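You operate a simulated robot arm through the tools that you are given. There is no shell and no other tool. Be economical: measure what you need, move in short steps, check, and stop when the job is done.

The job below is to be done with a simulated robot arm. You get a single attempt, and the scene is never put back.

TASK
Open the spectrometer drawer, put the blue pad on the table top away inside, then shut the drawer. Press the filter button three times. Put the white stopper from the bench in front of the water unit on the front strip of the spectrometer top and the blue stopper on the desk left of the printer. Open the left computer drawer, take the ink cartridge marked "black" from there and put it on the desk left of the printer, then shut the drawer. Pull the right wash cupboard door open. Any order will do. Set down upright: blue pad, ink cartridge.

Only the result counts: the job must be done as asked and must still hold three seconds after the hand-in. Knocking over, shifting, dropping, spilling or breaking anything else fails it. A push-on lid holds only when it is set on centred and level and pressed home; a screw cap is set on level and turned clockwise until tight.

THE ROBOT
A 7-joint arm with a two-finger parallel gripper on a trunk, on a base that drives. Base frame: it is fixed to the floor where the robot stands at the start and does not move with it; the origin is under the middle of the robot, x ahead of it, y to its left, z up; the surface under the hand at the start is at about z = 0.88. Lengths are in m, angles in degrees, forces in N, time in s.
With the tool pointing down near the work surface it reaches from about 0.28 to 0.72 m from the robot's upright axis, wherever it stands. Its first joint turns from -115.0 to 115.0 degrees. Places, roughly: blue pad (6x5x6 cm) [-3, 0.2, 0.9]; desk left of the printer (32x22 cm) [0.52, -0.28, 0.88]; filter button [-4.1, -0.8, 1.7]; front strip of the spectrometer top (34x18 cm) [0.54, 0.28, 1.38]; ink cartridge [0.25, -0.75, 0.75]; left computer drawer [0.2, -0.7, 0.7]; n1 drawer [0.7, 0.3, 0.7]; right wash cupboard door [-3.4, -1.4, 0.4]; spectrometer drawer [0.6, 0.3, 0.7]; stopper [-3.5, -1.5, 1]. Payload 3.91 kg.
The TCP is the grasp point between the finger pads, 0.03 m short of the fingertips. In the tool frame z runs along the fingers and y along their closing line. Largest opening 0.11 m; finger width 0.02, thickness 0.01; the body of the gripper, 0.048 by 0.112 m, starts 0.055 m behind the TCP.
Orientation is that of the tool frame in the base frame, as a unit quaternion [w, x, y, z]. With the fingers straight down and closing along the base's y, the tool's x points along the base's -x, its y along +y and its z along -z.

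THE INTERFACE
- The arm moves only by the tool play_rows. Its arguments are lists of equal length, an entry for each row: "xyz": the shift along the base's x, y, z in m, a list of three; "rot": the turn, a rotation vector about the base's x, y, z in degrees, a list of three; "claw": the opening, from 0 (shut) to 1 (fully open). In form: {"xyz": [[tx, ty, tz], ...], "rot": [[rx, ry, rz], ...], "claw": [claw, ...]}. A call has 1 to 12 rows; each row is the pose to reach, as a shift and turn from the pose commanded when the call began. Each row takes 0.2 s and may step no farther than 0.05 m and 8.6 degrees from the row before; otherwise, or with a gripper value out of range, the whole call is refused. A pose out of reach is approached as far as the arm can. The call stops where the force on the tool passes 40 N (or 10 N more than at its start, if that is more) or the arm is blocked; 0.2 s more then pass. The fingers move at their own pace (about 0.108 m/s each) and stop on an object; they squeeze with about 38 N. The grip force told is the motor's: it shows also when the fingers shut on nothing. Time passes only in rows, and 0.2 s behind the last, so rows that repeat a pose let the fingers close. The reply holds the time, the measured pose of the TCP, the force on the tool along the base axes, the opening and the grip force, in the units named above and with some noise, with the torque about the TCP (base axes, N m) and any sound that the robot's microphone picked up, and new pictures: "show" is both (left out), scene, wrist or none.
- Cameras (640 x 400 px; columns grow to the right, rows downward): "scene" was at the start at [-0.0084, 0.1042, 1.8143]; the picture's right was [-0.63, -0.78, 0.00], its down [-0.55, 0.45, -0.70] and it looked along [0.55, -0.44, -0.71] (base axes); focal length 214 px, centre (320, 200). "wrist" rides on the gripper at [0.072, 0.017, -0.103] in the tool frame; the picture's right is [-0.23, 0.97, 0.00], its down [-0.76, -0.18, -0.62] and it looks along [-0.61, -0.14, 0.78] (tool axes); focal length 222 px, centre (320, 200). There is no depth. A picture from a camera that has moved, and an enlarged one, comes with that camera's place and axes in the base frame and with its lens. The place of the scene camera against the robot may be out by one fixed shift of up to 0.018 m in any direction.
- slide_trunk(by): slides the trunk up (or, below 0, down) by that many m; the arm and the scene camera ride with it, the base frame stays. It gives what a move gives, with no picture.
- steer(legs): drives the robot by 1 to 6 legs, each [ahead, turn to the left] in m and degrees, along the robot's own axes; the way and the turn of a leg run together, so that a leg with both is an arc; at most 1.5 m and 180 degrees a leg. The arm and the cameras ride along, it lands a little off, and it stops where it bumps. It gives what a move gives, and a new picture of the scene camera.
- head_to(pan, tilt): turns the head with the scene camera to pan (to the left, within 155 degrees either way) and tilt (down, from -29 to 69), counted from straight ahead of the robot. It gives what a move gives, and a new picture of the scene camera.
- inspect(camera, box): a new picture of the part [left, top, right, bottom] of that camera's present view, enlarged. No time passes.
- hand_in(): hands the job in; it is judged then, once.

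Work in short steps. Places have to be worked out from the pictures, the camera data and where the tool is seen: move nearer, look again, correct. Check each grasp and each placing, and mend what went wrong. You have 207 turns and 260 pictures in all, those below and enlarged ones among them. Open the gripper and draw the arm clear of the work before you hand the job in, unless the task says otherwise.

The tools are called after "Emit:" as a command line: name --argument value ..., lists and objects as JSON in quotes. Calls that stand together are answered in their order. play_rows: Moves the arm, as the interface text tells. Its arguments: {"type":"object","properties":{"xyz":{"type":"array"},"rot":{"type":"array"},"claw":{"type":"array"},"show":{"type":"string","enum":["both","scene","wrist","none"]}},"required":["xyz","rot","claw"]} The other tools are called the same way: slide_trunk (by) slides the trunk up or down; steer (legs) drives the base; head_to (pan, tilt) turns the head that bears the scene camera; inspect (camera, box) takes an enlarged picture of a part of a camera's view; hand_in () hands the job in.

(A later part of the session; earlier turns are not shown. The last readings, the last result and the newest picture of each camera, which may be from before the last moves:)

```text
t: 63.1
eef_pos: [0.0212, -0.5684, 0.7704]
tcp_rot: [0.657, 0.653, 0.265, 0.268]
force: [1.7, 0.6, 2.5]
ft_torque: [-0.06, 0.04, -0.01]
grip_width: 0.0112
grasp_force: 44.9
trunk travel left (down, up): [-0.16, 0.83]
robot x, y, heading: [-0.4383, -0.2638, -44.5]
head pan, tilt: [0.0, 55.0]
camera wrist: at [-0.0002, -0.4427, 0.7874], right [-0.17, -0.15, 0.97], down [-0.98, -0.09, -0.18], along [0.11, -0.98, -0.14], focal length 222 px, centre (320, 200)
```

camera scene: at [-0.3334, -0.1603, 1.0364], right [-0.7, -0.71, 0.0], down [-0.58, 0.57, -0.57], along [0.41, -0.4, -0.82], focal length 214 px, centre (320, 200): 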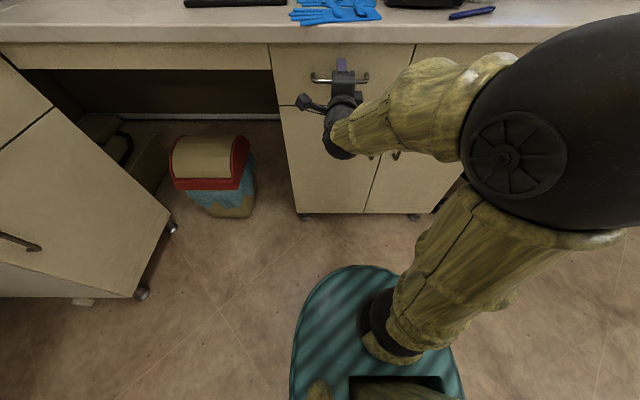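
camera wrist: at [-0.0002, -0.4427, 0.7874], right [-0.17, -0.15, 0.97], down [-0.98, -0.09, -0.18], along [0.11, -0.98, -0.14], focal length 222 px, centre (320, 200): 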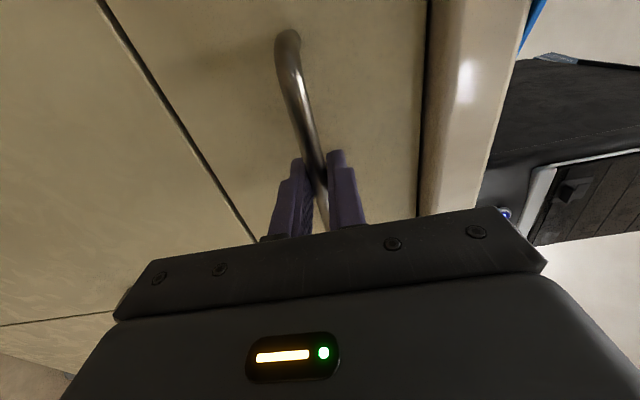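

Gripped. Pull with the base backward.

Emit:
steer --legs '[[-0.25, 0]]'

```text
t: 65.2
eef_pos: [-0.1576, -0.391, 0.7712]
tcp_rot: [0.657, 0.652, 0.267, 0.268]
force: [5.3, 5.4, 5.7]
ft_torque: [-0.03, -0.03, 0.32]
grip_width: 0.011
grasp_force: 45.1
trunk travel left (down, up): [-0.16, 0.83]
robot x, y, heading: [-0.6133, -0.0864, -44.6]
head pan, tilt: [0.0, 55.0]
camera scene: at [-0.513, 0.0171, 1.0363], right [-0.7, -0.71, 0.0], down [-0.58, 0.57, -0.57], along [0.41, -0.4, -0.82], focal length 214 px, centre (320, 200)
```

scene: 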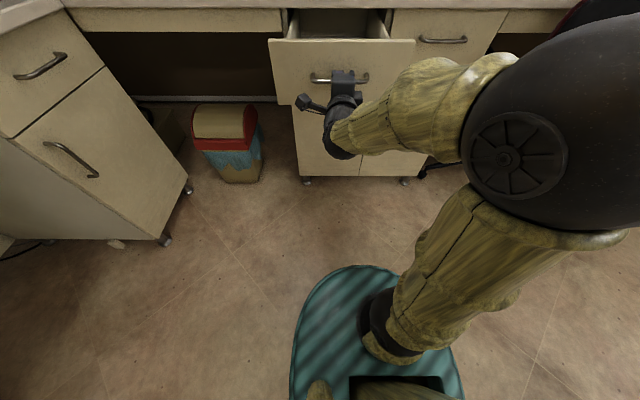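

Drawer is open ~0.25 m. Release, back off, raise trunk, and look inside.

Emit:
play_rows --xyz '[[0, 0, 0], [0, 0, 0], [-0.01, 0.01, 0], [-0.035, 0.035, 0], [-0.06, 0.06, 0]]' --rot '[[0, 0, 0], [0, 0, 0], [0, 0, 0], [0, 0, 0], [0, 0, 0]]' --claw '[0.6, 0.6, 0.6, 0.6, 0.6]' --show "none"

Emit:
slide_trunk --by 0.4

Emit:
head_to --pan 0 --tilt 55

```text
t: 66.4
eef_pos: [-0.2173, -0.3327, 0.7721]
tcp_rot: [0.657, 0.653, 0.266, 0.268]
force: [0.2, -1.0, -0.1]
ft_torque: [-0.02, -0.03, 0.0]
grip_width: 0.0658
grasp_force: 0.0
trunk travel left (down, up): [-0.16, 0.83]
robot x, y, heading: [-0.6195, -0.086, -44.6]
head pan, tilt: [0.0, 55.0]
```

```text
t: 70.2
eef_pos: [-0.2164, -0.3318, 1.1725]
tcp_rot: [0.656, 0.653, 0.266, 0.268]
force: [0.4, -0.1, 0.0]
ft_torque: [0.01, -0.02, -0.01]
grip_width: 0.0658
grasp_force: 0.0
trunk travel left (down, up): [-0.56, 0.43]
robot x, y, heading: [-0.6165, -0.0871, -44.3]
head pan, tilt: [0.0, 55.0]
```

```text
t: 70.8
eef_pos: [-0.2177, -0.3326, 1.1713]
tcp_rot: [0.657, 0.652, 0.266, 0.268]
force: [-0.8, -0.8, -0.4]
ft_torque: [-0.01, 0.0, 0.03]
grip_width: 0.066
grasp_force: 0.0
trunk travel left (down, up): [-0.56, 0.43]
robot x, y, heading: [-0.6127, -0.0865, -44.6]
head pan, tilt: [0.0, 55.0]
camera scene: at [-0.5131, 0.0164, 1.4364], right [-0.7, -0.71, 0.0], down [-0.58, 0.57, -0.57], along [0.41, -0.4, -0.82], focal length 214 px, centre (320, 200)
```

scene: 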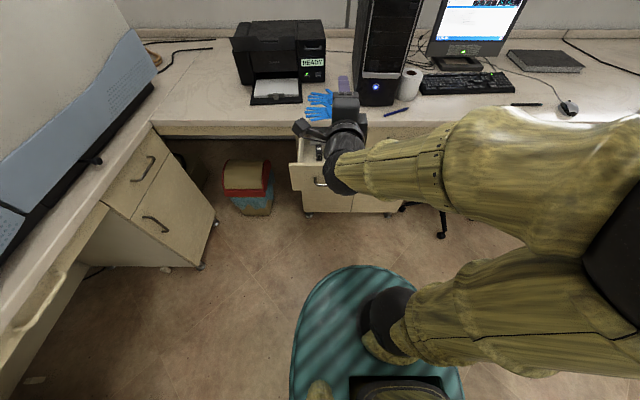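

The hand hides the drawer. Swing the tool back to pointing down above the drawer for a wrist view.

Emit:
play_rows --xyz '[[0, 0, 0], [0, 0, 0], [0, 0, 0], [0, 0, 0], [0, 0, 0], [0, 0, 0], [0, 0, 0], [0, 0, 0], [0, 0, 0], [0.01, -0.01, 0], [0.02, -0.02, 0], [0.03, -0.03, 0]]' --rot '[[0, 7, 4.95], [0, 14, 9.9], [0, 21, 14.8], [0, 28, 19.8], [0, 35, 24.7], [0, 42, 29.7], [0, 49, 34.6], [0, 56, 39.6], [0, 63, 44.5], [0, 70, 49.5], [0, 77, 54.4], [0, 84, 59.4]]' --claw '[0.6, 0.6, 0.6, 0.6, 0.6, 0.6, 0.6, 0.6, 0.6, 0.6, 0.6, 0.6]' --show "none"

Emit:
play_rows --xyz '[[0.01, -0.01, 0], [0.01, -0.01, 0]]' --rot '[[0, 7, 4.95], [0, 14, 9.9]]' --claw '[0.8, 1]'

```text
t: 73.4
eef_pos: [-0.1871, -0.3629, 1.1693]
tcp_rot: [0.117, 0.458, 0.88, 0.047]
force: [0.1, -0.5, 0.8]
ft_torque: [0.02, 0.01, -0.01]
grip_width: 0.066
grasp_force: 0.0
trunk travel left (down, up): [-0.56, 0.43]
robot x, y, heading: [-0.6187, -0.088, -44.4]
head pan, tilt: [0.0, 55.0]
```

```text
t: 74.0
eef_pos: [-0.1761, -0.3724, 1.1714]
tcp_rot: [0.004, 0.382, 0.924, 0.002]
force: [0.1, 0.5, -1.0]
ft_torque: [0.01, -0.02, 0.01]
grip_width: 0.1099
grasp_force: 0.0
trunk travel left (down, up): [-0.56, 0.43]
robot x, y, heading: [-0.6203, -0.0859, -44.5]
head pan, tilt: [0.0, 55.0]
camera scene: at [-0.5125, 0.0163, 1.4363], right [-0.7, -0.71, 0.0], down [-0.58, 0.57, -0.57], along [0.41, -0.4, -0.82], focal length 214 px, centre (320, 200)
camera wrist: at [-0.218, -0.3076, 1.2732], right [0.85, 0.53, 0.01], down [0.41, -0.66, 0.63], along [0.34, -0.53, -0.78], focal length 222 px, centre (320, 200)
```

scene: 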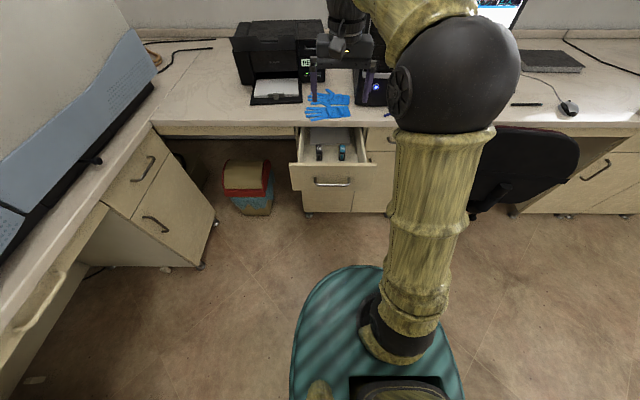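
wrist: 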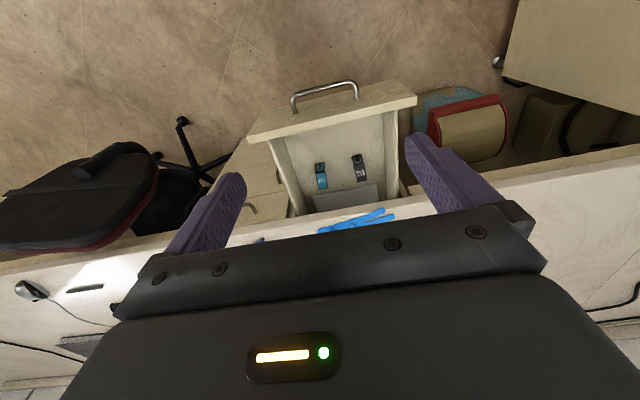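

Emit:
inspect --camera "wrist" --box '[240, 70, 440, 195]'

Emit:
inspect --camera "scene" --box '[280, 110, 400, 185]'

```text
3.20 times, centred on (340, 132) of wrist
camera zoom: at [-0.218, -0.3076, 1.2732], right [0.85, 0.53, 0.01], down [0.41, -0.66, 0.63], along [0.34, -0.53, -0.78], focal length 711 px, centre (256, 416)
```

zoom: 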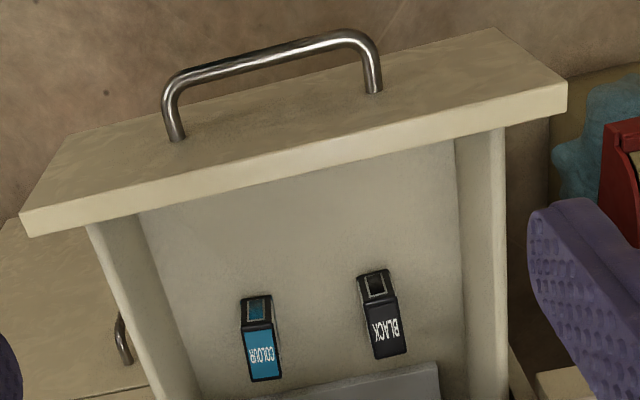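

```text
5.33 times, centred on (340, 148) of scene
camera zoom: at [-0.5125, 0.0163, 1.4363], right [-0.7, -0.71, 0.0], down [-0.58, 0.57, -0.57], along [0.41, -0.4, -0.82], focal length 1144 px, centre (213, 480)
```

zoom: 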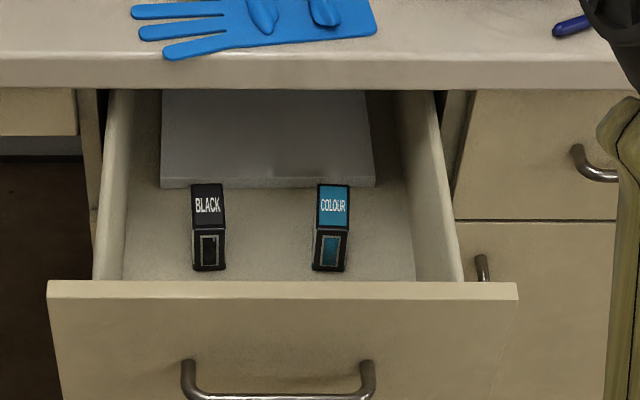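

The black one (left) sits partly beneath the counter overhang. I'll pull the drawer further by hooking closed fingers behind its front panel from above.

Emit:
play_rows --xyz '[[0.03, -0.03, 0], [0.055, -0.055, -0.03], [0.078, -0.078, -0.06], [0.078, -0.078, -0.11], [0.078, -0.078, -0.16], [0.078, -0.078, -0.21], [0.078, -0.078, -0.26], [0.078, -0.078, -0.31]]' --rot '[[0, 0, 0], [0, 0, 0], [0, 0, 0], [0, 0, 0], [0, 0, 0], [0, 0, 0], [0, 0, 0], [0, 0, 0]]' --claw '[0.3, 0, 0, 0, 0, 0, 0, 0]'

```text
t: 75.8
eef_pos: [-0.1006, -0.4481, 0.8609]
tcp_rot: [0.006, 0.383, 0.924, 0.001]
force: [-0.2, -0.4, 0.1]
ft_torque: [-0.03, 0.04, 0.0]
grip_width: 0.0001
grasp_force: 37.9
trunk travel left (down, up): [-0.56, 0.43]
robot x, y, heading: [-0.6184, -0.0885, -44.7]
head pan, tilt: [0.0, 55.0]
camera scene: at [-0.5127, 0.0161, 1.4364], right [-0.7, -0.71, 0.0], down [-0.58, 0.57, -0.57], along [0.41, -0.4, -0.82], focal length 214 px, centre (320, 200)
camera wrist: at [-0.1411, -0.3845, 0.9632], right [0.85, 0.53, 0.01], down [0.4, -0.66, 0.63], along [0.34, -0.53, -0.78], focal length 222 px, centre (320, 200)
```

scene: 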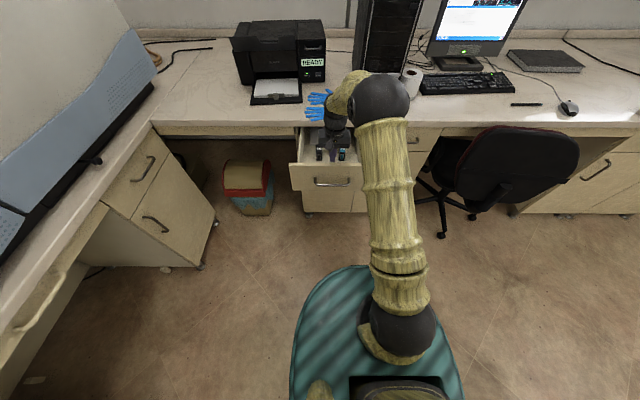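
wrist: 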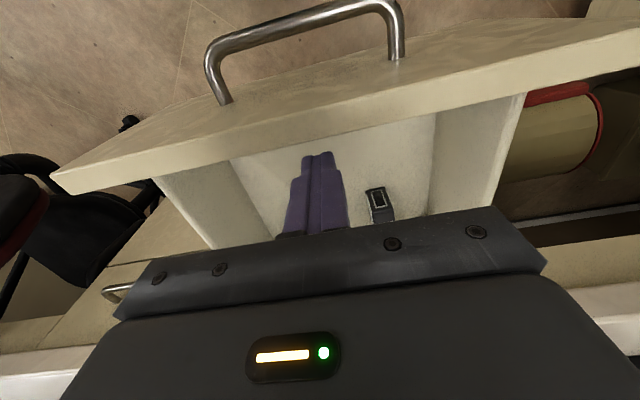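

Lower 4 cm more so tips are below the panel top, then pull back 13 cm.

Emit:
play_rows --xyz '[[0, 0, -0.045], [-0.02, 0.02, -0.045], [-0.04, 0.04, -0.045], [-0.06, 0.06, -0.045], [-0.08, 0.08, -0.045], [-0.1, 0.1, -0.045], [-0.115, 0.115, -0.045]]' --rot '[[0, 0, 0], [0, 0, 0], [0, 0, 0], [0, 0, 0], [0, 0, 0], [0, 0, 0], [0, 0, 0]]' --claw '[0, 0, 0, 0, 0, 0, 0]'

```text
t: 77.5
eef_pos: [-0.2052, -0.3427, 0.8194]
tcp_rot: [0.02, 0.384, 0.923, -0.001]
force: [7.8, -8.9, -2.4]
ft_torque: [-0.07, -0.18, 0.05]
grip_width: 0.0
grasp_force: 38.1
trunk travel left (down, up): [-0.56, 0.43]
robot x, y, heading: [-0.6136, -0.0864, -44.3]
head pan, tilt: [0.0, 55.0]
stopped in row 7: the force on the tool passed its limit at 42 N (the readings are from after the stop); the commanded pose is now the measured one
camera scene: at [-0.5117, 0.0152, 1.4362], right [-0.7, -0.71, 0.0], down [-0.58, 0.57, -0.57], along [0.41, -0.4, -0.82], focal length 214 px, centre (320, 200)
camera wrist: at [-0.249, -0.2768, 0.9199], right [0.85, 0.53, 0.02], down [0.39, -0.65, 0.65], along [0.35, -0.54, -0.76], focal length 222 px, centre (320, 200)
```

scene: 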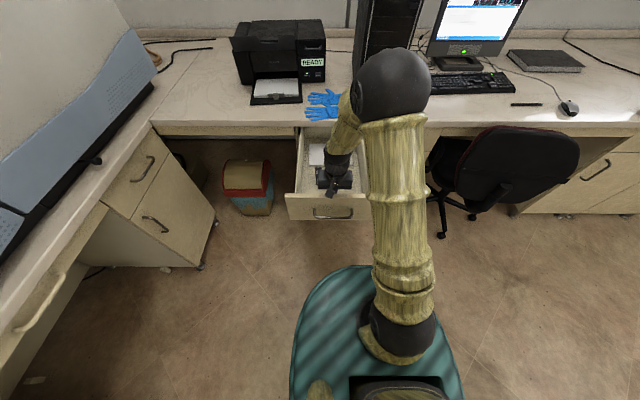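
wrist: 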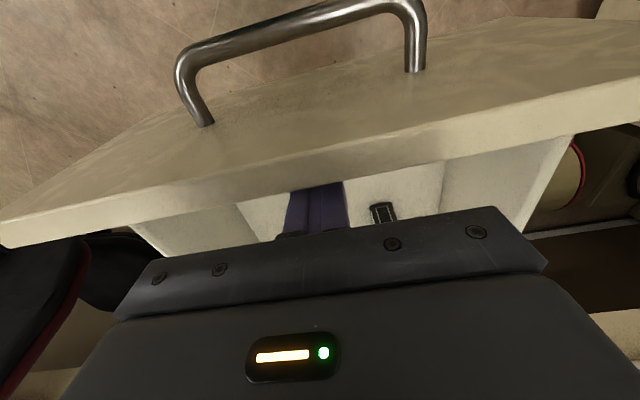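

Drawer is at its end stop. Lift and look.

Emit:
play_rows --xyz '[[0.012, -0.012, 0.01], [0.012, -0.012, 0.06], [0.012, -0.012, 0.11], [0.012, -0.012, 0.16], [0.0, 0.0, 0.2], [-0.02, 0.02, 0.24]]' --rot '[[0, 0, 0], [0, 0, 0], [0, 0, 0], [0, 0, 0], [0, 0, 0], [0, 0, 0]]' --claw '[0, 0, 0, 0.3, 0.6, 0.6]'

```text
t: 78.9
eef_pos: [-0.2297, -0.321, 1.0596]
tcp_rot: [0.017, 0.384, 0.923, -0.002]
force: [0.4, 0.6, -0.5]
ft_torque: [-0.01, 0.02, -0.02]
grip_width: 0.066
grasp_force: 0.1
trunk travel left (down, up): [-0.56, 0.43]
robot x, y, heading: [-0.6208, -0.0876, -44.5]
head pan, tilt: [0.0, 55.0]
camera scene: at [-0.5135, 0.0166, 1.4364], right [-0.7, -0.71, 0.0], down [-0.58, 0.57, -0.57], along [0.41, -0.4, -0.82], focal length 214 px, centre (320, 200)
camera wrist: at [-0.2708, -0.2553, 1.1604], right [0.85, 0.53, 0.02], down [0.39, -0.66, 0.65], along [0.35, -0.54, -0.76], focal length 222 px, centre (320, 200)
```

scene: 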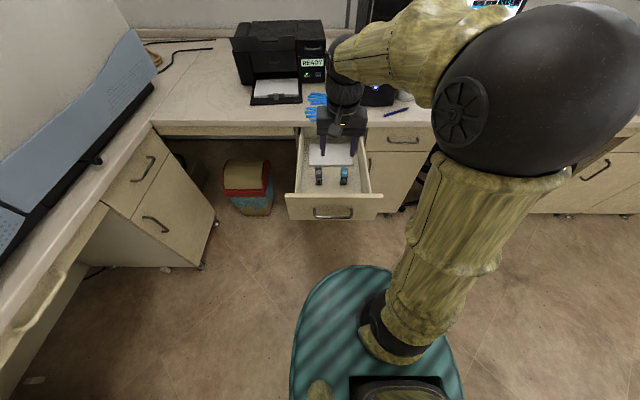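
wrist: 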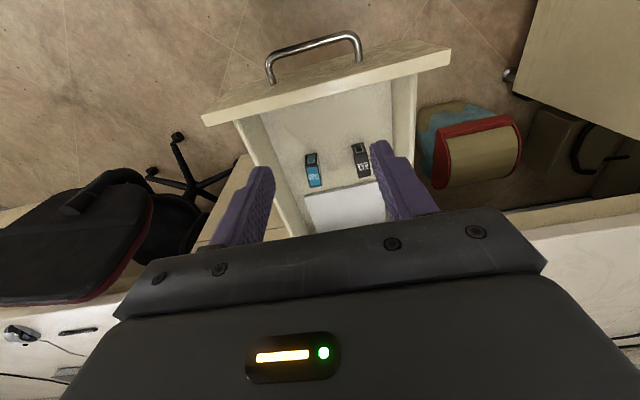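

Black cartridge is near (-0.037,-0.433), top about z 0.71. Move above it and descend to z≈0.82, then check.

Emit:
play_rows --xyz '[[0.04, -0.022, 0], [0.08, -0.045, 0], [0.12, -0.07, 0], [0.16, -0.09, -0.02], [0.193, -0.112, -0.05], [0.193, -0.112, -0.1], [0.193, -0.112, -0.15], [0.193, -0.112, -0.2], [0.193, -0.112, -0.24]]' --rot '[[0, 0, 0], [0, 0, 0], [0, 0, 0], [0, 0, 0], [0, 0, 0], [0, 0, 0], [0, 0, 0], [0, 0, 0], [0, 0, 0]]' --claw '[0.6, 0.6, 0.6, 0.6, 0.6, 0.6, 0.6, 0.6, 0.6]'

```text
t: 80.9
eef_pos: [-0.0344, -0.433, 0.8166]
tcp_rot: [0.016, 0.383, 0.924, -0.001]
force: [-0.2, -0.8, -0.3]
ft_torque: [0.01, 0.01, 0.02]
grip_width: 0.0659
grasp_force: 0.1
trunk travel left (down, up): [-0.56, 0.43]
robot x, y, heading: [-0.6195, -0.0898, -44.4]
head pan, tilt: [0.0, 55.0]
camera scene: at [-0.5125, 0.016, 1.4364], right [-0.7, -0.71, 0.0], down [-0.58, 0.57, -0.57], along [0.41, -0.4, -0.82], focal length 214 px, centre (320, 200)
camera wrist: at [-0.0764, -0.367, 0.9177], right [0.85, 0.53, 0.02], down [0.39, -0.66, 0.65], along [0.35, -0.54, -0.76], focal length 222 px, centre (320, 200)
```

scene: 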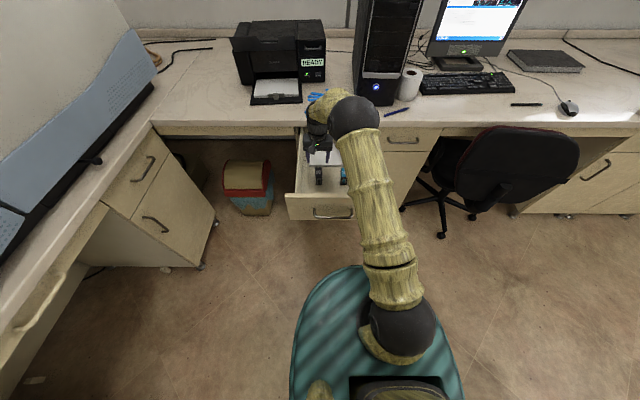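
wrist: 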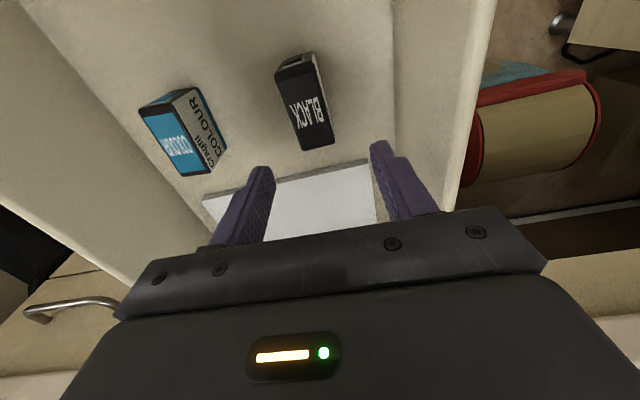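

Cartridge centre ≈(-0.049,-0.427), aligned with the hand. Shift and descend to TCP z≈0.695, then close.

Emit:
play_rows --xyz '[[-0.014, 0.006, -0.03], [-0.014, 0.006, -0.07], [-0.014, 0.006, -0.1], [-0.014, 0.006, -0.12], [-0.014, 0.006, -0.12], [-0.014, 0.006, -0.12], [-0.014, 0.006, -0.12]]' --rot '[[0, 0, 0], [0, 0, 0], [0, 0, 0], [0, 0, 0], [0, 0, 0], [0, 0, 0], [0, 0, 0]]' --claw '[0.6, 0.6, 0.6, 0.6, 0.3, 0, 0]'

```text
t: 81.7
eef_pos: [-0.0421, -0.433, 0.7295]
tcp_rot: [0.032, 0.382, 0.924, -0.005]
force: [1.6, -3.1, 19.6]
ft_torque: [-0.49, 0.68, 0.04]
grip_width: 0.0667
grasp_force: 0.3
trunk travel left (down, up): [-0.56, 0.43]
robot x, y, heading: [-0.6202, -0.0875, -44.2]
head pan, tilt: [0.0, 55.0]
stopped in row 4: the force on the tool passed its limit at 58 N (the readings are from after the stop); the commanded pose is now the measured one
camera scene: at [-0.5134, 0.0164, 1.4367], right [-0.7, -0.71, 0.0], down [-0.58, 0.57, -0.57], along [0.41, -0.4, -0.82], focal length 214 px, centre (320, 200)
camera wrist: at [-0.087, -0.3649, 0.8288], right [0.85, 0.53, 0.03], down [0.38, -0.64, 0.67], along [0.37, -0.56, -0.75], focal length 222 px, centre (320, 200)
```

scene: 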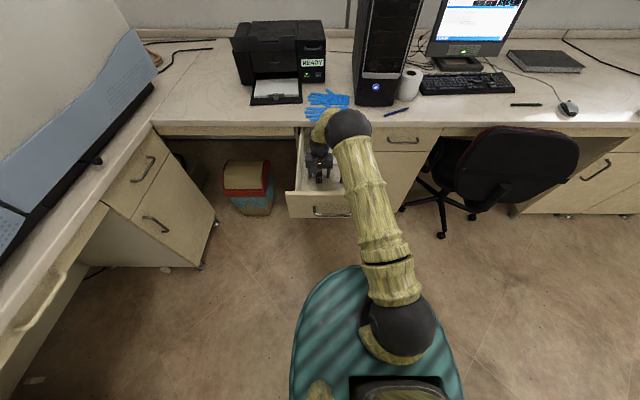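
wrist: 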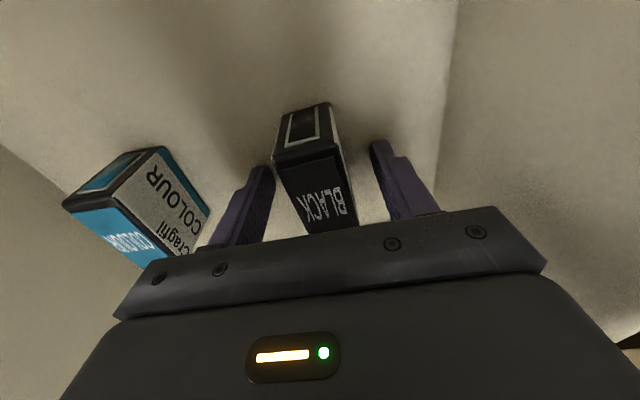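

Fingertips touched the drawer floor (z≈0.70), straddling the cartridge. Raise slightly, shift 1 cm toward me and close.

Emit:
play_rows --xyz '[[0, 0, 0.006], [-0.007, 0.007, 0.006], [-0.007, 0.007, 0.006], [-0.007, 0.007, 0.006], [-0.007, 0.007, 0.006]]' --rot '[[0, 0, 0], [0, 0, 0], [0, 0, 0], [0, 0, 0], [0, 0, 0]]' --claw '[0.6, 0.6, 0.3, 0, 0]' --show "wrist"

```text
t: 82.9
eef_pos: [-0.0502, -0.4232, 0.732]
tcp_rot: [0.028, 0.383, 0.923, -0.004]
force: [-0.5, 0.4, 0.3]
ft_torque: [0.01, -0.01, 0.01]
grip_width: 0.029
grasp_force: 38.4
trunk travel left (down, up): [-0.56, 0.43]
robot x, y, heading: [-0.6175, -0.0879, -44.4]
head pan, tilt: [0.0, 55.0]
camera wrist: at [-0.0951, -0.3569, 0.8315], right [0.85, 0.53, 0.03], down [0.38, -0.65, 0.66], along [0.36, -0.55, -0.75], focal length 222 px, centre (320, 200)
```

wrist: 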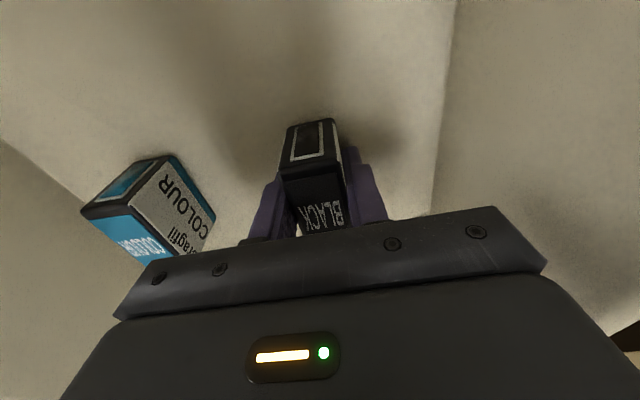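

Cartridge "BLACK" gripped. Lift straight up (levelling the 3° tilt) and check.

Emit:
play_rows --xyz '[[0, 0, 0.03], [0, 0, 0.08], [0, 0, 0.13], [0, 0, 0.18], [0, 0, 0.23], [0, 0, 0.28], [0, 0, 0.33], [0, 0, 0.38]]' --rot '[[0, 0, 0], [1, 1, 0], [2.3, 2.3, 0], [2.3, 2.3, 0], [2.3, 2.3, 0], [2.3, 2.3, 0], [2.3, 2.3, 0], [2.3, 2.3, 0]]' --claw '[0, 0, 0, 0, 0, 0, 0, 0]' --show "wrist"

Emit:
play_rows --xyz '[[-0.05, 0, 0], [-0.1, 0, 0], [-0.15, 0, 0], [-0.2, 0, 0], [-0.25, 0, 0], [-0.3, 0, 0], [-0.35, -0.01, 0], [-0.4, -0.02, 0], [-0.45, -0.03, 0], [-0.5, -0.03, 0]]' --rot '[[0, 0, 0], [0, 0, 0], [0, 0, 0], [0, 0, 0], [0, 0, 0], [0, 0, 0], [0, 0, 0], [0, 0, 0], [0, 0, 0], [0, 0, 0]]' --claw '[0, 0, 0, 0, 0, 0, 0, 0, 0, 0]' --show "none"

```text
t: 84.7
eef_pos: [-0.0495, -0.4245, 1.1127]
tcp_rot: [0.0, 0.384, 0.923, 0.006]
force: [0.9, -0.3, -0.2]
ft_torque: [-0.03, 0.02, -0.03]
grip_width: 0.0292
grasp_force: 37.6
trunk travel left (down, up): [-0.56, 0.43]
robot x, y, heading: [-0.6184, -0.0866, -44.7]
head pan, tilt: [0.0, 55.0]
camera wrist: at [-0.09, -0.3619, 1.2162], right [0.85, 0.53, 0.01], down [0.41, -0.67, 0.62], along [0.33, -0.52, -0.79], focal length 222 px, centre (320, 200)
```

wrist: 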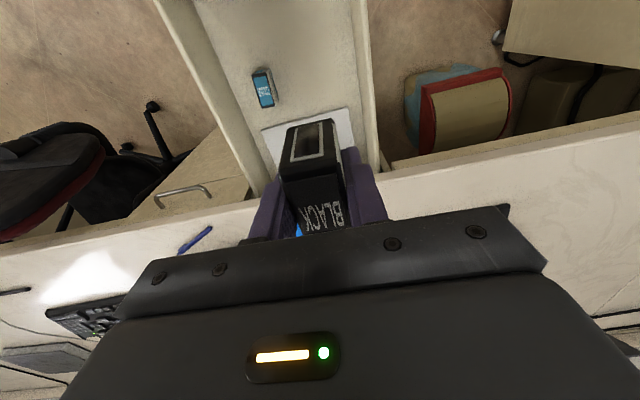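

```text
refused: row 7 steps farther than a row can; nothing moved
```

Lifted. I restore the small tilt (the cartridge was gripped with it) while retracting the arm to the right of the robot.

Emit:
play_rows --xyz '[[-0.045, 0, 0], [-0.09, 0, 0], [-0.135, 0, 0], [-0.18, 0, 0], [-0.225, 0, 0], [-0.27, 0, 0], [-0.315, -0.01, 0], [-0.36, -0.02, 0], [-0.405, -0.03, 0], [-0.45, -0.03, 0]]' --rot '[[-2.3, -2.3, 0], [-2.3, -2.3, 0], [-2.3, -2.3, 0], [-2.3, -2.3, 0], [-2.3, -2.3, 0], [-2.3, -2.3, 0], [-2.3, -2.3, 0], [-2.3, -2.3, 0], [-2.3, -2.3, 0], [-2.3, -2.3, 0]]' --claw '[0, 0, 0, 0, 0, 0, 0, 0, 0, 0]' --show "none"

Emit:
steer --legs '[[0, 62.5], [0.59, 0]]'

Emit:
head_to --pan -55 --tilt 55

```text
t: 86.9
eef_pos: [-0.5008, -0.4546, 1.1118]
tcp_rot: [0.028, 0.383, 0.923, -0.004]
force: [-0.2, -0.2, -0.4]
ft_torque: [-0.02, 0.0, -0.01]
grip_width: 0.0288
grasp_force: 38.3
trunk travel left (down, up): [-0.56, 0.43]
robot x, y, heading: [-0.6154, -0.0848, -44.5]
head pan, tilt: [0.0, 55.0]
```

```text
t: 94.8
eef_pos: [0.3239, 0.0339, 1.1116]
tcp_rot: [0.026, -0.152, 0.988, 0.011]
force: [0.1, -0.4, -1.0]
ft_torque: [0.01, 0.02, 0.04]
grip_width: 0.0292
grasp_force: 38.5
trunk travel left (down, up): [-0.56, 0.43]
robot x, y, heading: [-0.0556, 0.1001, 18.0]
head pan, tilt: [0.0, 55.0]
camera scene: at [-0.1034, 0.25, 1.4364], right [0.31, -0.95, 0.0], down [-0.78, -0.25, -0.57], along [0.55, 0.18, -0.82], focal length 214 px, centre (320, 200)
```

scene: 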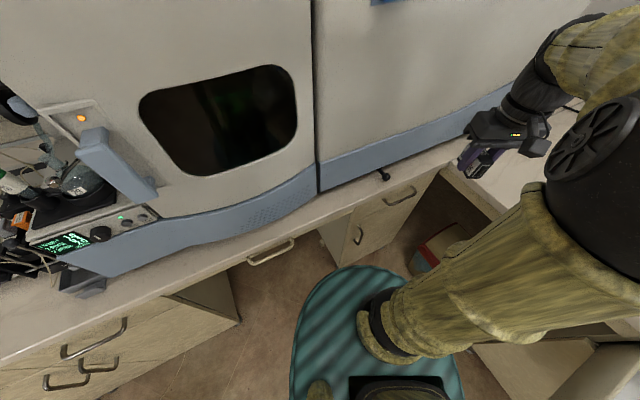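

```text
t: 96.0
eef_pos: [0.3236, 0.0343, 1.113]
tcp_rot: [0.026, -0.153, 0.988, 0.01]
force: [0.2, 0.3, -1.0]
ft_torque: [0.0, 0.01, 0.0]
grip_width: 0.0292
grasp_force: 38.3
trunk travel left (down, up): [-0.56, 0.43]
robot x, y, heading: [-0.0579, 0.0994, 18.3]
head pan, tilt: [-55.0, 55.0]
camera scene: at [-0.1145, 0.1843, 1.4364], right [-0.6, -0.8, 0.0], down [-0.65, 0.49, -0.57], along [0.46, -0.34, -0.82], focal length 214 px, centre (320, 200)
```

scene: 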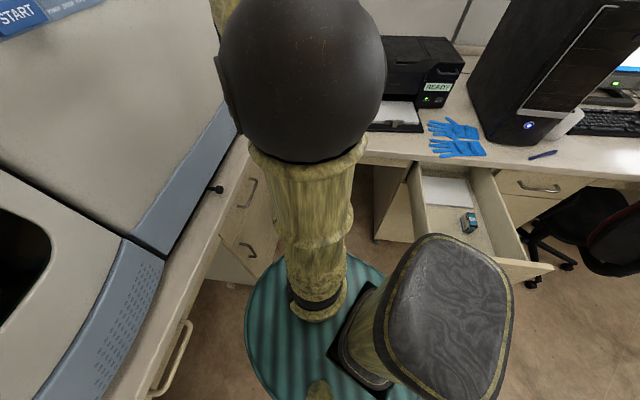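

Move the hand over the desk spot at about (0.51,-0.23) at safe height and look with the wrist camera.

Emit:
play_rows --xyz '[[0.027, -0.037, 0], [0.054, -0.074, 0], [0.08, -0.111, 0], [0.106, -0.149, 0], [0.132, -0.186, 0], [0.159, -0.223, 0], [0.185, -0.26, 0]]' --rot '[[0, 0, 0], [0, 0, 0], [0, 0, 0], [0, 0, 0], [0, 0, 0], [0, 0, 0], [0, 0, 0]]' --claw '[0, 0, 0, 0, 0, 0, 0]'

```text
t: 97.6
eef_pos: [0.5102, -0.2264, 1.1092]
tcp_rot: [0.023, -0.152, 0.988, 0.013]
force: [-0.3, 0.6, -0.2]
ft_torque: [0.01, -0.03, 0.01]
grip_width: 0.0293
grasp_force: 37.8
trunk travel left (down, up): [-0.56, 0.43]
robot x, y, heading: [-0.059, 0.0981, 18.0]
head pan, tilt: [-55.0, 55.0]
camera scene: at [-0.1132, 0.1829, 1.4366], right [-0.6, -0.8, 0.0], down [-0.66, 0.49, -0.57], along [0.46, -0.34, -0.82], focal length 214 px, centre (320, 200)
camera wrist: at [0.4305, -0.2347, 1.2094], right [-0.08, 1.0, 0.03], down [0.75, 0.04, 0.66], along [0.65, 0.07, -0.75], focal length 222 px, centre (320, 200)
```

scene: 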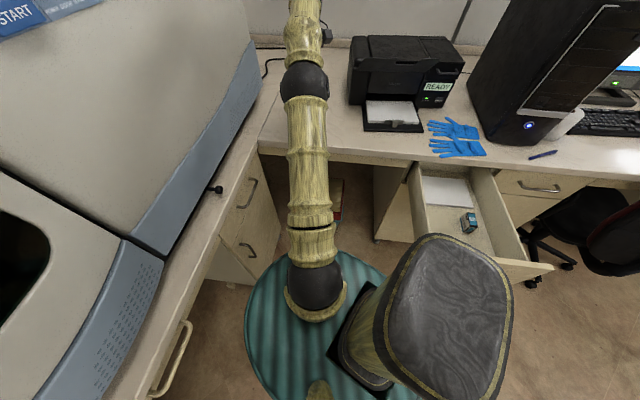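
wrist: 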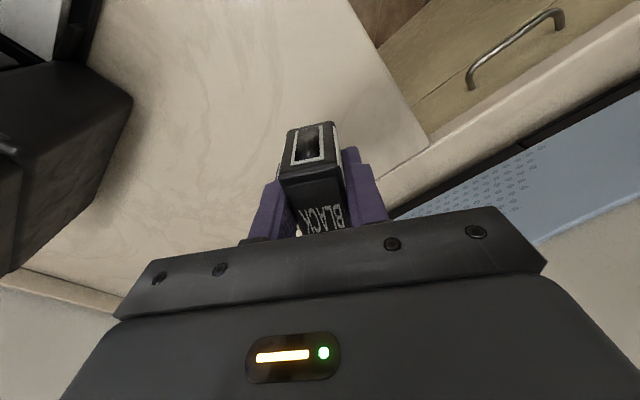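

Desk below is clear. Descend to just above contact.

Emit:
play_rows --xyz '[[0, 0, -0.05], [0, 0, -0.1], [0, 0, -0.14], [0, 0, -0.17], [0, 0, -0.182], [0, 0, -0.187], [0, 0, -0.19]]' --rot '[[0, 0, 0], [0, 0, 0], [0, 0, 0], [0, 0, 0], [0, 0, 0], [0, 0, 0], [0, 0, 0]]' --claw '[0, 0, 0, 0, 0, 0, 0]' --show "wrist"

```text
t: 99.2
eef_pos: [0.5093, -0.225, 0.9217]
tcp_rot: [0.025, -0.152, 0.988, 0.011]
force: [1.0, 0.6, 0.3]
ft_torque: [0.0, 0.01, 0.0]
grip_width: 0.0292
grasp_force: 37.7
trunk travel left (down, up): [-0.56, 0.43]
robot x, y, heading: [-0.0568, 0.0993, 18.2]
head pan, tilt: [-55.0, 55.0]
camera wrist: at [0.4292, -0.2337, 1.0214], right [-0.08, 1.0, 0.03], down [0.75, 0.04, 0.66], along [0.66, 0.07, -0.75], focal length 222 px, centre (320, 200)
```

wrist: 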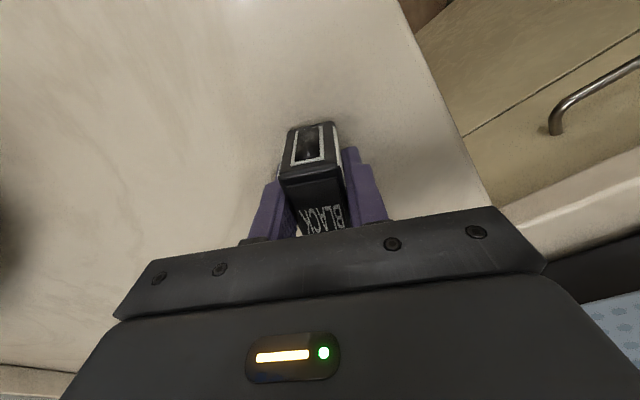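

Emit:
play_rows --xyz '[[0, 0, -0.003], [0, 0, -0.006], [0, 0, -0.009], [0, 0, -0.012]]' --rot '[[0, 0, 0], [0, 0, 0], [0, 0, 0], [0, 0, 0]]' --claw '[0, 0, 0, 0]' --show "wrist"

```text
t: 100.2
eef_pos: [0.509, -0.2261, 0.9114]
tcp_rot: [0.025, -0.152, 0.988, 0.01]
force: [0.9, 0.7, 6.7]
ft_torque: [-0.09, 0.03, 0.04]
grip_width: 0.0291
grasp_force: 37.3
trunk travel left (down, up): [-0.56, 0.43]
robot x, y, heading: [-0.0576, 0.1025, 18.0]
head pan, tilt: [-55.0, 55.0]
camera wrist: at [0.4287, -0.2335, 1.0108], right [-0.08, 1.0, 0.02], down [0.75, 0.04, 0.66], along [0.66, 0.07, -0.75], focal length 222 px, centre (320, 200)
```

wrist: 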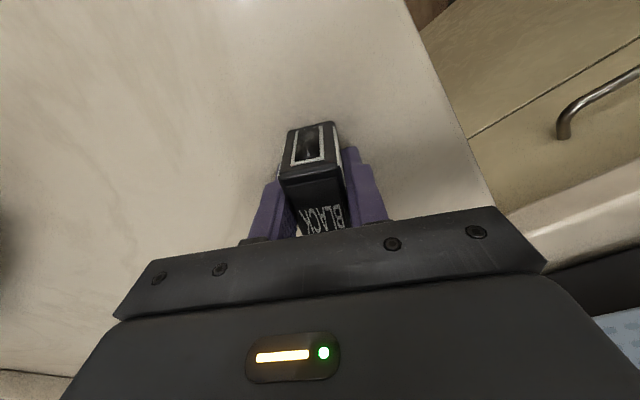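

Contact felt (6.7 N). Release gently and rise.

Emit:
play_rows --xyz '[[0, 0, 0], [0, 0, 0], [0, 0, 0.01], [0, 0, 0.05], [0, 0, 0.1], [0, 0, 0.15], [0, 0, 0.2]]' --rot '[[0, 0, 0], [0, 0, 0], [0, 0, 0], [0, 0, 0], [0, 0, 0], [0, 0, 0], [0, 0, 0]]' --claw '[0.4, 0.5, 0.5, 0.5, 0.5, 0.5, 0.5]' --show "wrist"

```text
t: 101.8
eef_pos: [0.5086, -0.2262, 1.109]
tcp_rot: [0.025, -0.153, 0.988, 0.011]
force: [-0.6, 0.5, 0.5]
ft_torque: [0.0, 0.01, 0.0]
grip_width: 0.0551
grasp_force: 0.1
trunk travel left (down, up): [-0.56, 0.43]
robot x, y, heading: [-0.0584, 0.0981, 17.9]
head pan, tilt: [-55.0, 55.0]
camera wrist: at [0.4287, -0.2341, 1.2093], right [-0.08, 1.0, 0.03], down [0.75, 0.04, 0.66], along [0.66, 0.07, -0.75], focal length 222 px, centre (320, 200)
```

wrist: 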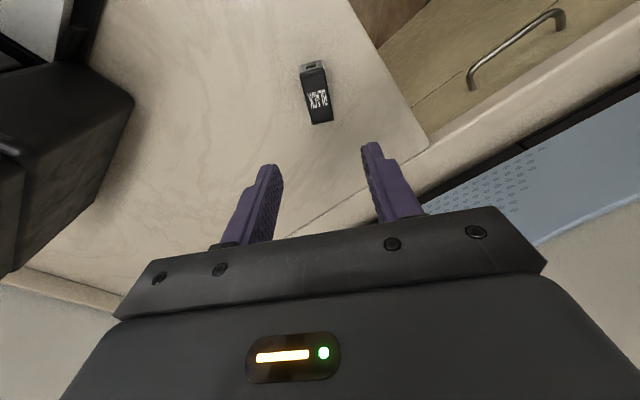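

Cartridge stands upright on the desk. Now retract and drive back to the drawer-facing spot.

Emit:
play_rows --xyz '[[-0.027, 0.037, 0.02], [-0.054, 0.074, 0.02], [-0.08, 0.111, 0.02], [-0.106, 0.149, 0.02], [-0.132, 0.186, 0.02], [-0.159, 0.223, 0.02], [-0.185, 0.25, 0.02]]' --rot '[[0, 0, 0], [0, 0, 0], [0, 0, 0], [0, 0, 0], [0, 0, 0], [0, 0, 0], [0, 0, 0]]' --claw '[0.3, 0, 0, 0, 0, 0, 0]' --show "none"

Emit:
steer --legs '[[-0.59, 0], [0, -63]]'

```text
t: 103.4
eef_pos: [0.3225, 0.0242, 1.1302]
tcp_rot: [0.025, -0.151, 0.988, 0.011]
force: [0.2, 0.4, -0.3]
ft_torque: [0.01, -0.01, 0.02]
grip_width: 0.0
grasp_force: 37.9
trunk travel left (down, up): [-0.56, 0.43]
robot x, y, heading: [-0.0566, 0.0971, 18.0]
head pan, tilt: [-55.0, 55.0]
```

```text
t: 111.2
eef_pos: [-0.5102, -0.456, 1.131]
tcp_rot: [0.027, 0.384, 0.923, -0.005]
force: [0.0, -0.4, 0.0]
ft_torque: [0.0, -0.02, 0.03]
grip_width: 0.0
grasp_force: 37.7
trunk travel left (down, up): [-0.56, 0.43]
robot x, y, heading: [-0.6156, -0.084, -44.8]
head pan, tilt: [-55.0, 55.0]
camera scene: at [-0.5742, -0.002, 1.4364], right [-0.99, 0.17, 0.0], down [0.14, 0.81, -0.57], along [-0.1, -0.57, -0.82], focal length 214 px, centre (320, 200)
```

scene: 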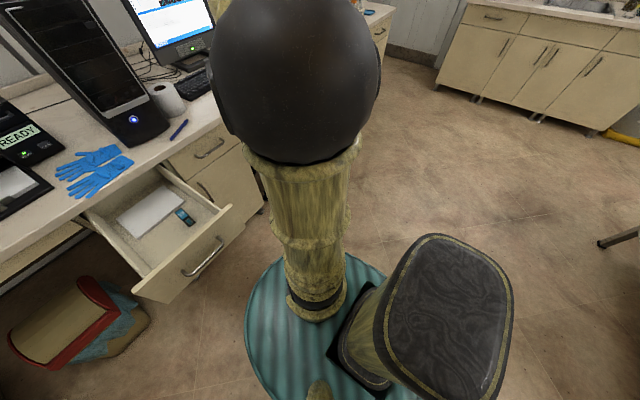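

Back up 0.15 to make room, then pitch the closed fingers 45° forward for pushing.

Emit:
steer --legs '[[-0.15, 0]]'

Emit:
play_rows --xyz '[[0.042, 0.016, 0], [0.085, 0.033, 0], [0.128, 0.05, 0], [0.17, 0.066, 0], [0.213, 0.083, 0], [0.256, 0.1, 0], [0.298, 0.116, 0], [0.298, 0.116, -0.05], [0.298, 0.116, -0.1], [0.298, 0.116, -0.15], [0.298, 0.116, -0.2], [0.298, 0.116, -0.25]]' --rot '[[-4.2, -4.2, 0], [-8.4, -8.4, 0], [-12.6, -12.6, 0], [-16.8, -16.8, 0], [-21, -21, 0], [-25.3, -25.3, 0], [-29.5, -29.5, 0], [-29.5, -29.5, 0], [-29.5, -29.5, 0], [-29.5, -29.5, 0], [-29.5, -29.5, 0], [-29.5, -29.5, 0]]' --claw '[0, 0, 0, 0, 0, 0, 0, 0, 0, 0, 0, 0]' --show "none"

Emit:
head_to --pan 10 --tilt 55

```text
t: 112.7
eef_pos: [-0.6166, -0.3501, 1.1312]
tcp_rot: [0.027, 0.386, 0.922, -0.005]
force: [0.6, 0.3, 0.4]
ft_torque: [0.01, -0.05, -0.01]
grip_width: 0.0001
grasp_force: 37.7
trunk travel left (down, up): [-0.56, 0.43]
robot x, y, heading: [-0.7185, 0.0226, -44.9]
head pan, tilt: [-55.0, 55.0]
camera scene: at [-0.6812, 0.1044, 1.4364], right [-0.99, 0.17, 0.0], down [0.14, 0.81, -0.57], along [-0.1, -0.57, -0.82], focal length 214 px, centre (320, 200)
```

scene: 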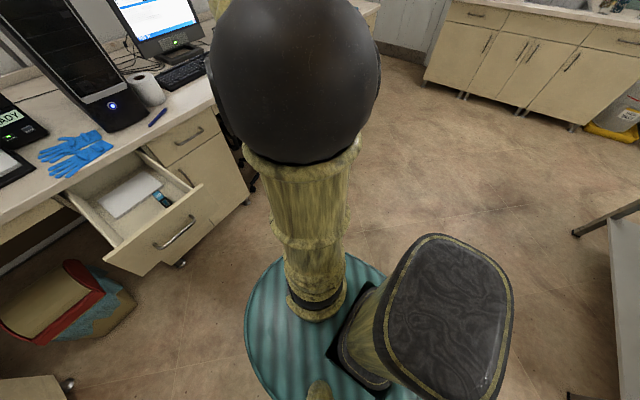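

```text
t: 115.3
eef_pos: [-0.3158, -0.2341, 0.8785]
tcp_rot: [0.356, 0.354, 0.854, -0.138]
force: [0.3, 0.7, 0.0]
ft_torque: [-0.03, 0.0, -0.03]
grip_width: 0.0001
grasp_force: 37.8
trunk travel left (down, up): [-0.56, 0.43]
robot x, y, heading: [-0.7228, 0.0258, -44.7]
head pan, tilt: [-55.0, 55.0]
```

```text
t: 116.7
eef_pos: [-0.3172, -0.2344, 0.8801]
tcp_rot: [0.355, 0.354, 0.854, -0.139]
force: [-0.1, 0.5, 0.2]
ft_torque: [0.0, 0.02, -0.02]
grip_width: 0.0
grasp_force: 37.3
trunk travel left (down, up): [-0.56, 0.43]
robot x, y, heading: [-0.7253, 0.0225, -44.8]
head pan, tilt: [10.0, 55.0]
camera scene: at [-0.6093, 0.1338, 1.4364], right [-0.57, -0.82, 0.0], down [-0.67, 0.47, -0.57], along [0.47, -0.33, -0.82], focal length 214 px, centre (320, 200)
```

scene: 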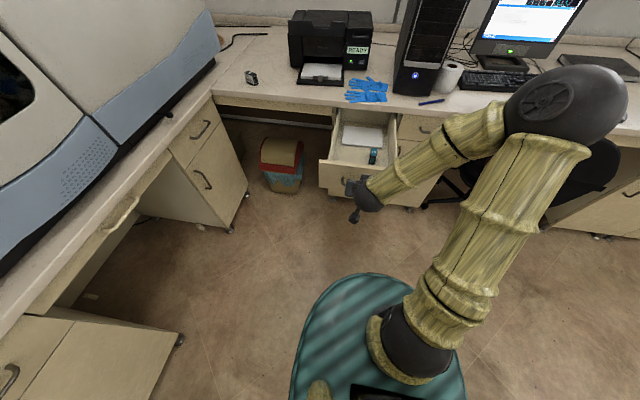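

Emit:
play_rows --xyz '[[0, 0, -0.04], [0.02, -0.02, -0.052]]' --rot '[[0, 0, 0], [0, 0, 0]]' --claw '[0, 0]'

```text
t: 117.3
eef_pos: [-0.2968, -0.2556, 0.8265]
tcp_rot: [0.354, 0.354, 0.854, -0.139]
force: [0.1, -0.5, -0.9]
ft_torque: [-0.02, -0.02, 0.01]
grip_width: 0.0
grasp_force: 37.4
trunk travel left (down, up): [-0.56, 0.43]
robot x, y, heading: [-0.7215, 0.0256, -45.0]
head pan, tilt: [10.0, 55.0]
camera scene: at [-0.609, 0.1333, 1.4364], right [-0.57, -0.82, 0.0], down [-0.67, 0.47, -0.57], along [0.47, -0.33, -0.82], focal length 214 px, centre (320, 200)
camera wrist: at [-0.3742, -0.1537, 0.8497], right [0.8, 0.58, 0.17], down [-0.06, -0.21, 0.98], along [0.6, -0.79, -0.13], focal length 222 px, centre (320, 200)
```

scene: 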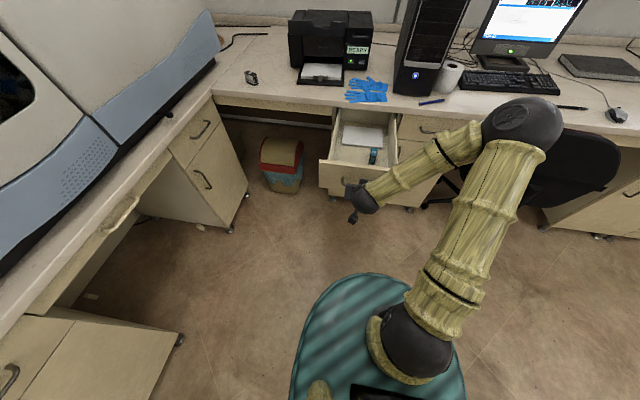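
wrist: 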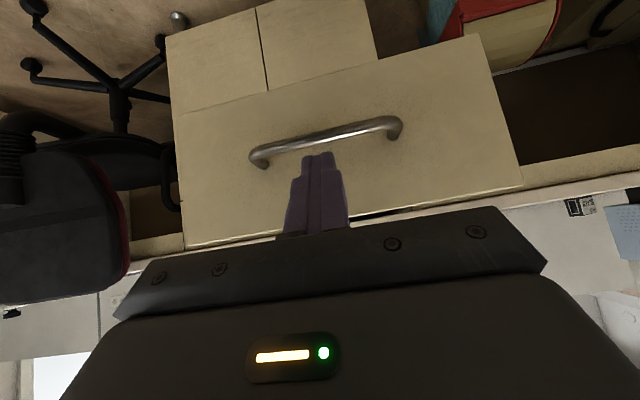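

Fingertips face the panel just above the bar. Push with the base 0.30, then finish with the arm.

Emit:
steer --legs '[[0.3, 0]]'

Emit:
play_rows --xyz '[[0.015, -0.015, 0], [0.03, -0.03, 0], [0.045, -0.045, 0], [0.06, -0.06, 0], [0.075, -0.075, 0]]' --rot '[[0, 0, 0], [0, 0, 0], [0, 0, 0], [0, 0, 0], [0, 0, 0]]' --claw '[0, 0, 0, 0, 0]'

```text
t: 119.5
eef_pos: [-0.0875, -0.4592, 0.827]
tcp_rot: [0.355, 0.353, 0.855, -0.138]
force: [-0.7, -1.0, -0.4]
ft_torque: [0.04, 0.01, 0.02]
grip_width: 0.0
grasp_force: 37.3
trunk travel left (down, up): [-0.56, 0.43]
robot x, y, heading: [-0.5131, -0.1866, -44.7]
head pan, tilt: [10.0, 55.0]
camera scene: at [-0.4, -0.0736, 1.4363], right [-0.57, -0.82, 0.0], down [-0.67, 0.47, -0.57], along [0.47, -0.33, -0.82], focal length 214 px, centre (320, 200)
```

scene: 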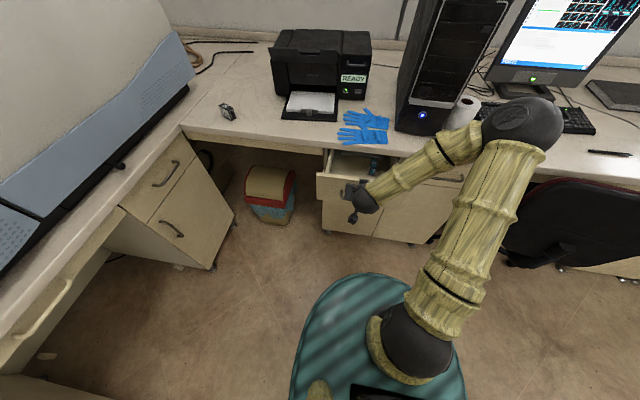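

```text
t: 120.8
eef_pos: [-0.0121, -0.5354, 0.8276]
tcp_rot: [0.354, 0.353, 0.855, -0.138]
force: [-0.4, 0.3, -0.6]
ft_torque: [0.02, -0.05, 0.0]
grip_width: 0.0
grasp_force: 37.5
trunk travel left (down, up): [-0.56, 0.43]
robot x, y, heading: [-0.5141, -0.1868, -44.9]
head pan, tilt: [10.0, 55.0]
camera scene: at [-0.4, -0.0736, 1.4363], right [-0.57, -0.82, 0.0], down [-0.67, 0.47, -0.57], along [0.47, -0.33, -0.82], focal length 214 px, centre (320, 200)
camera wrist: at [-0.0892, -0.4358, 0.8495], right [0.8, 0.58, 0.17], down [-0.06, -0.21, 0.98], along [0.6, -0.79, -0.13], focal length 222 px, centre (320, 200)
```

scene: 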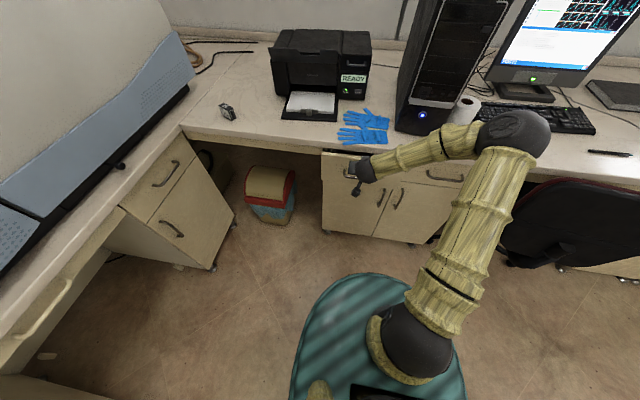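
wrist: 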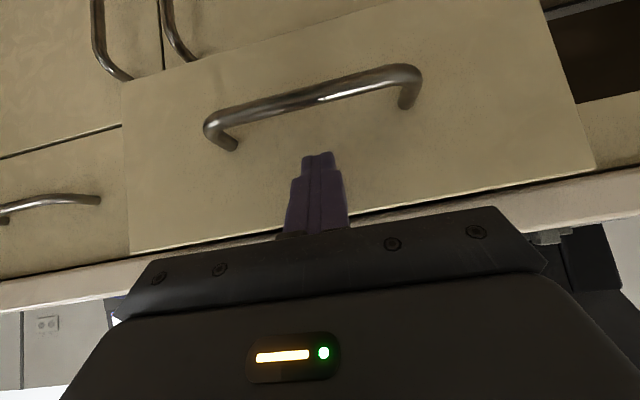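

Almost closed; continue pushing in small steps till it seats.

Emit:
play_rows --xyz '[[0.007, -0.007, 0], [0.014, -0.014, 0], [0.021, -0.021, 0], [0.028, -0.028, 0], [0.035, -0.035, 0]]' --rot '[[0, 0, 0], [0, 0, 0], [0, 0, 0], [0, 0, 0], [0, 0, 0]]' --claw '[0, 0, 0, 0, 0]'

```text
t: 122.0
eef_pos: [0.0229, -0.5709, 0.8281]
tcp_rot: [0.355, 0.354, 0.854, -0.139]
force: [-1.0, 0.7, -0.7]
ft_torque: [0.0, -0.03, 0.0]
grip_width: 0.0001
grasp_force: 38.0
trunk travel left (down, up): [-0.56, 0.43]
robot x, y, heading: [-0.5131, -0.1818, -45.0]
head pan, tilt: [10.0, 55.0]
camera scene: at [-0.4001, -0.0735, 1.4363], right [-0.57, -0.82, 0.0], down [-0.67, 0.47, -0.57], along [0.47, -0.33, -0.82], focal length 214 px, centre (320, 200)
camera wrist: at [-0.0544, -0.4702, 0.8505], right [0.8, 0.58, 0.17], down [-0.06, -0.21, 0.98], along [0.6, -0.79, -0.13], focal length 222 px, centre (320, 200)
```

scene: 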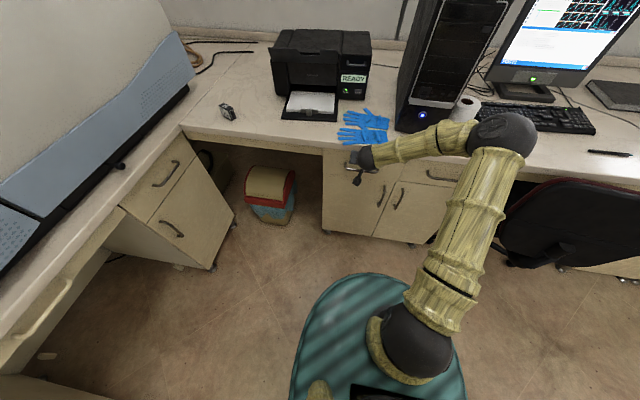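
wrist: 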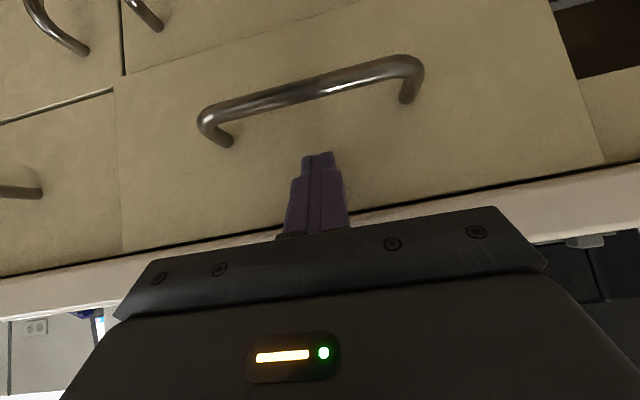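

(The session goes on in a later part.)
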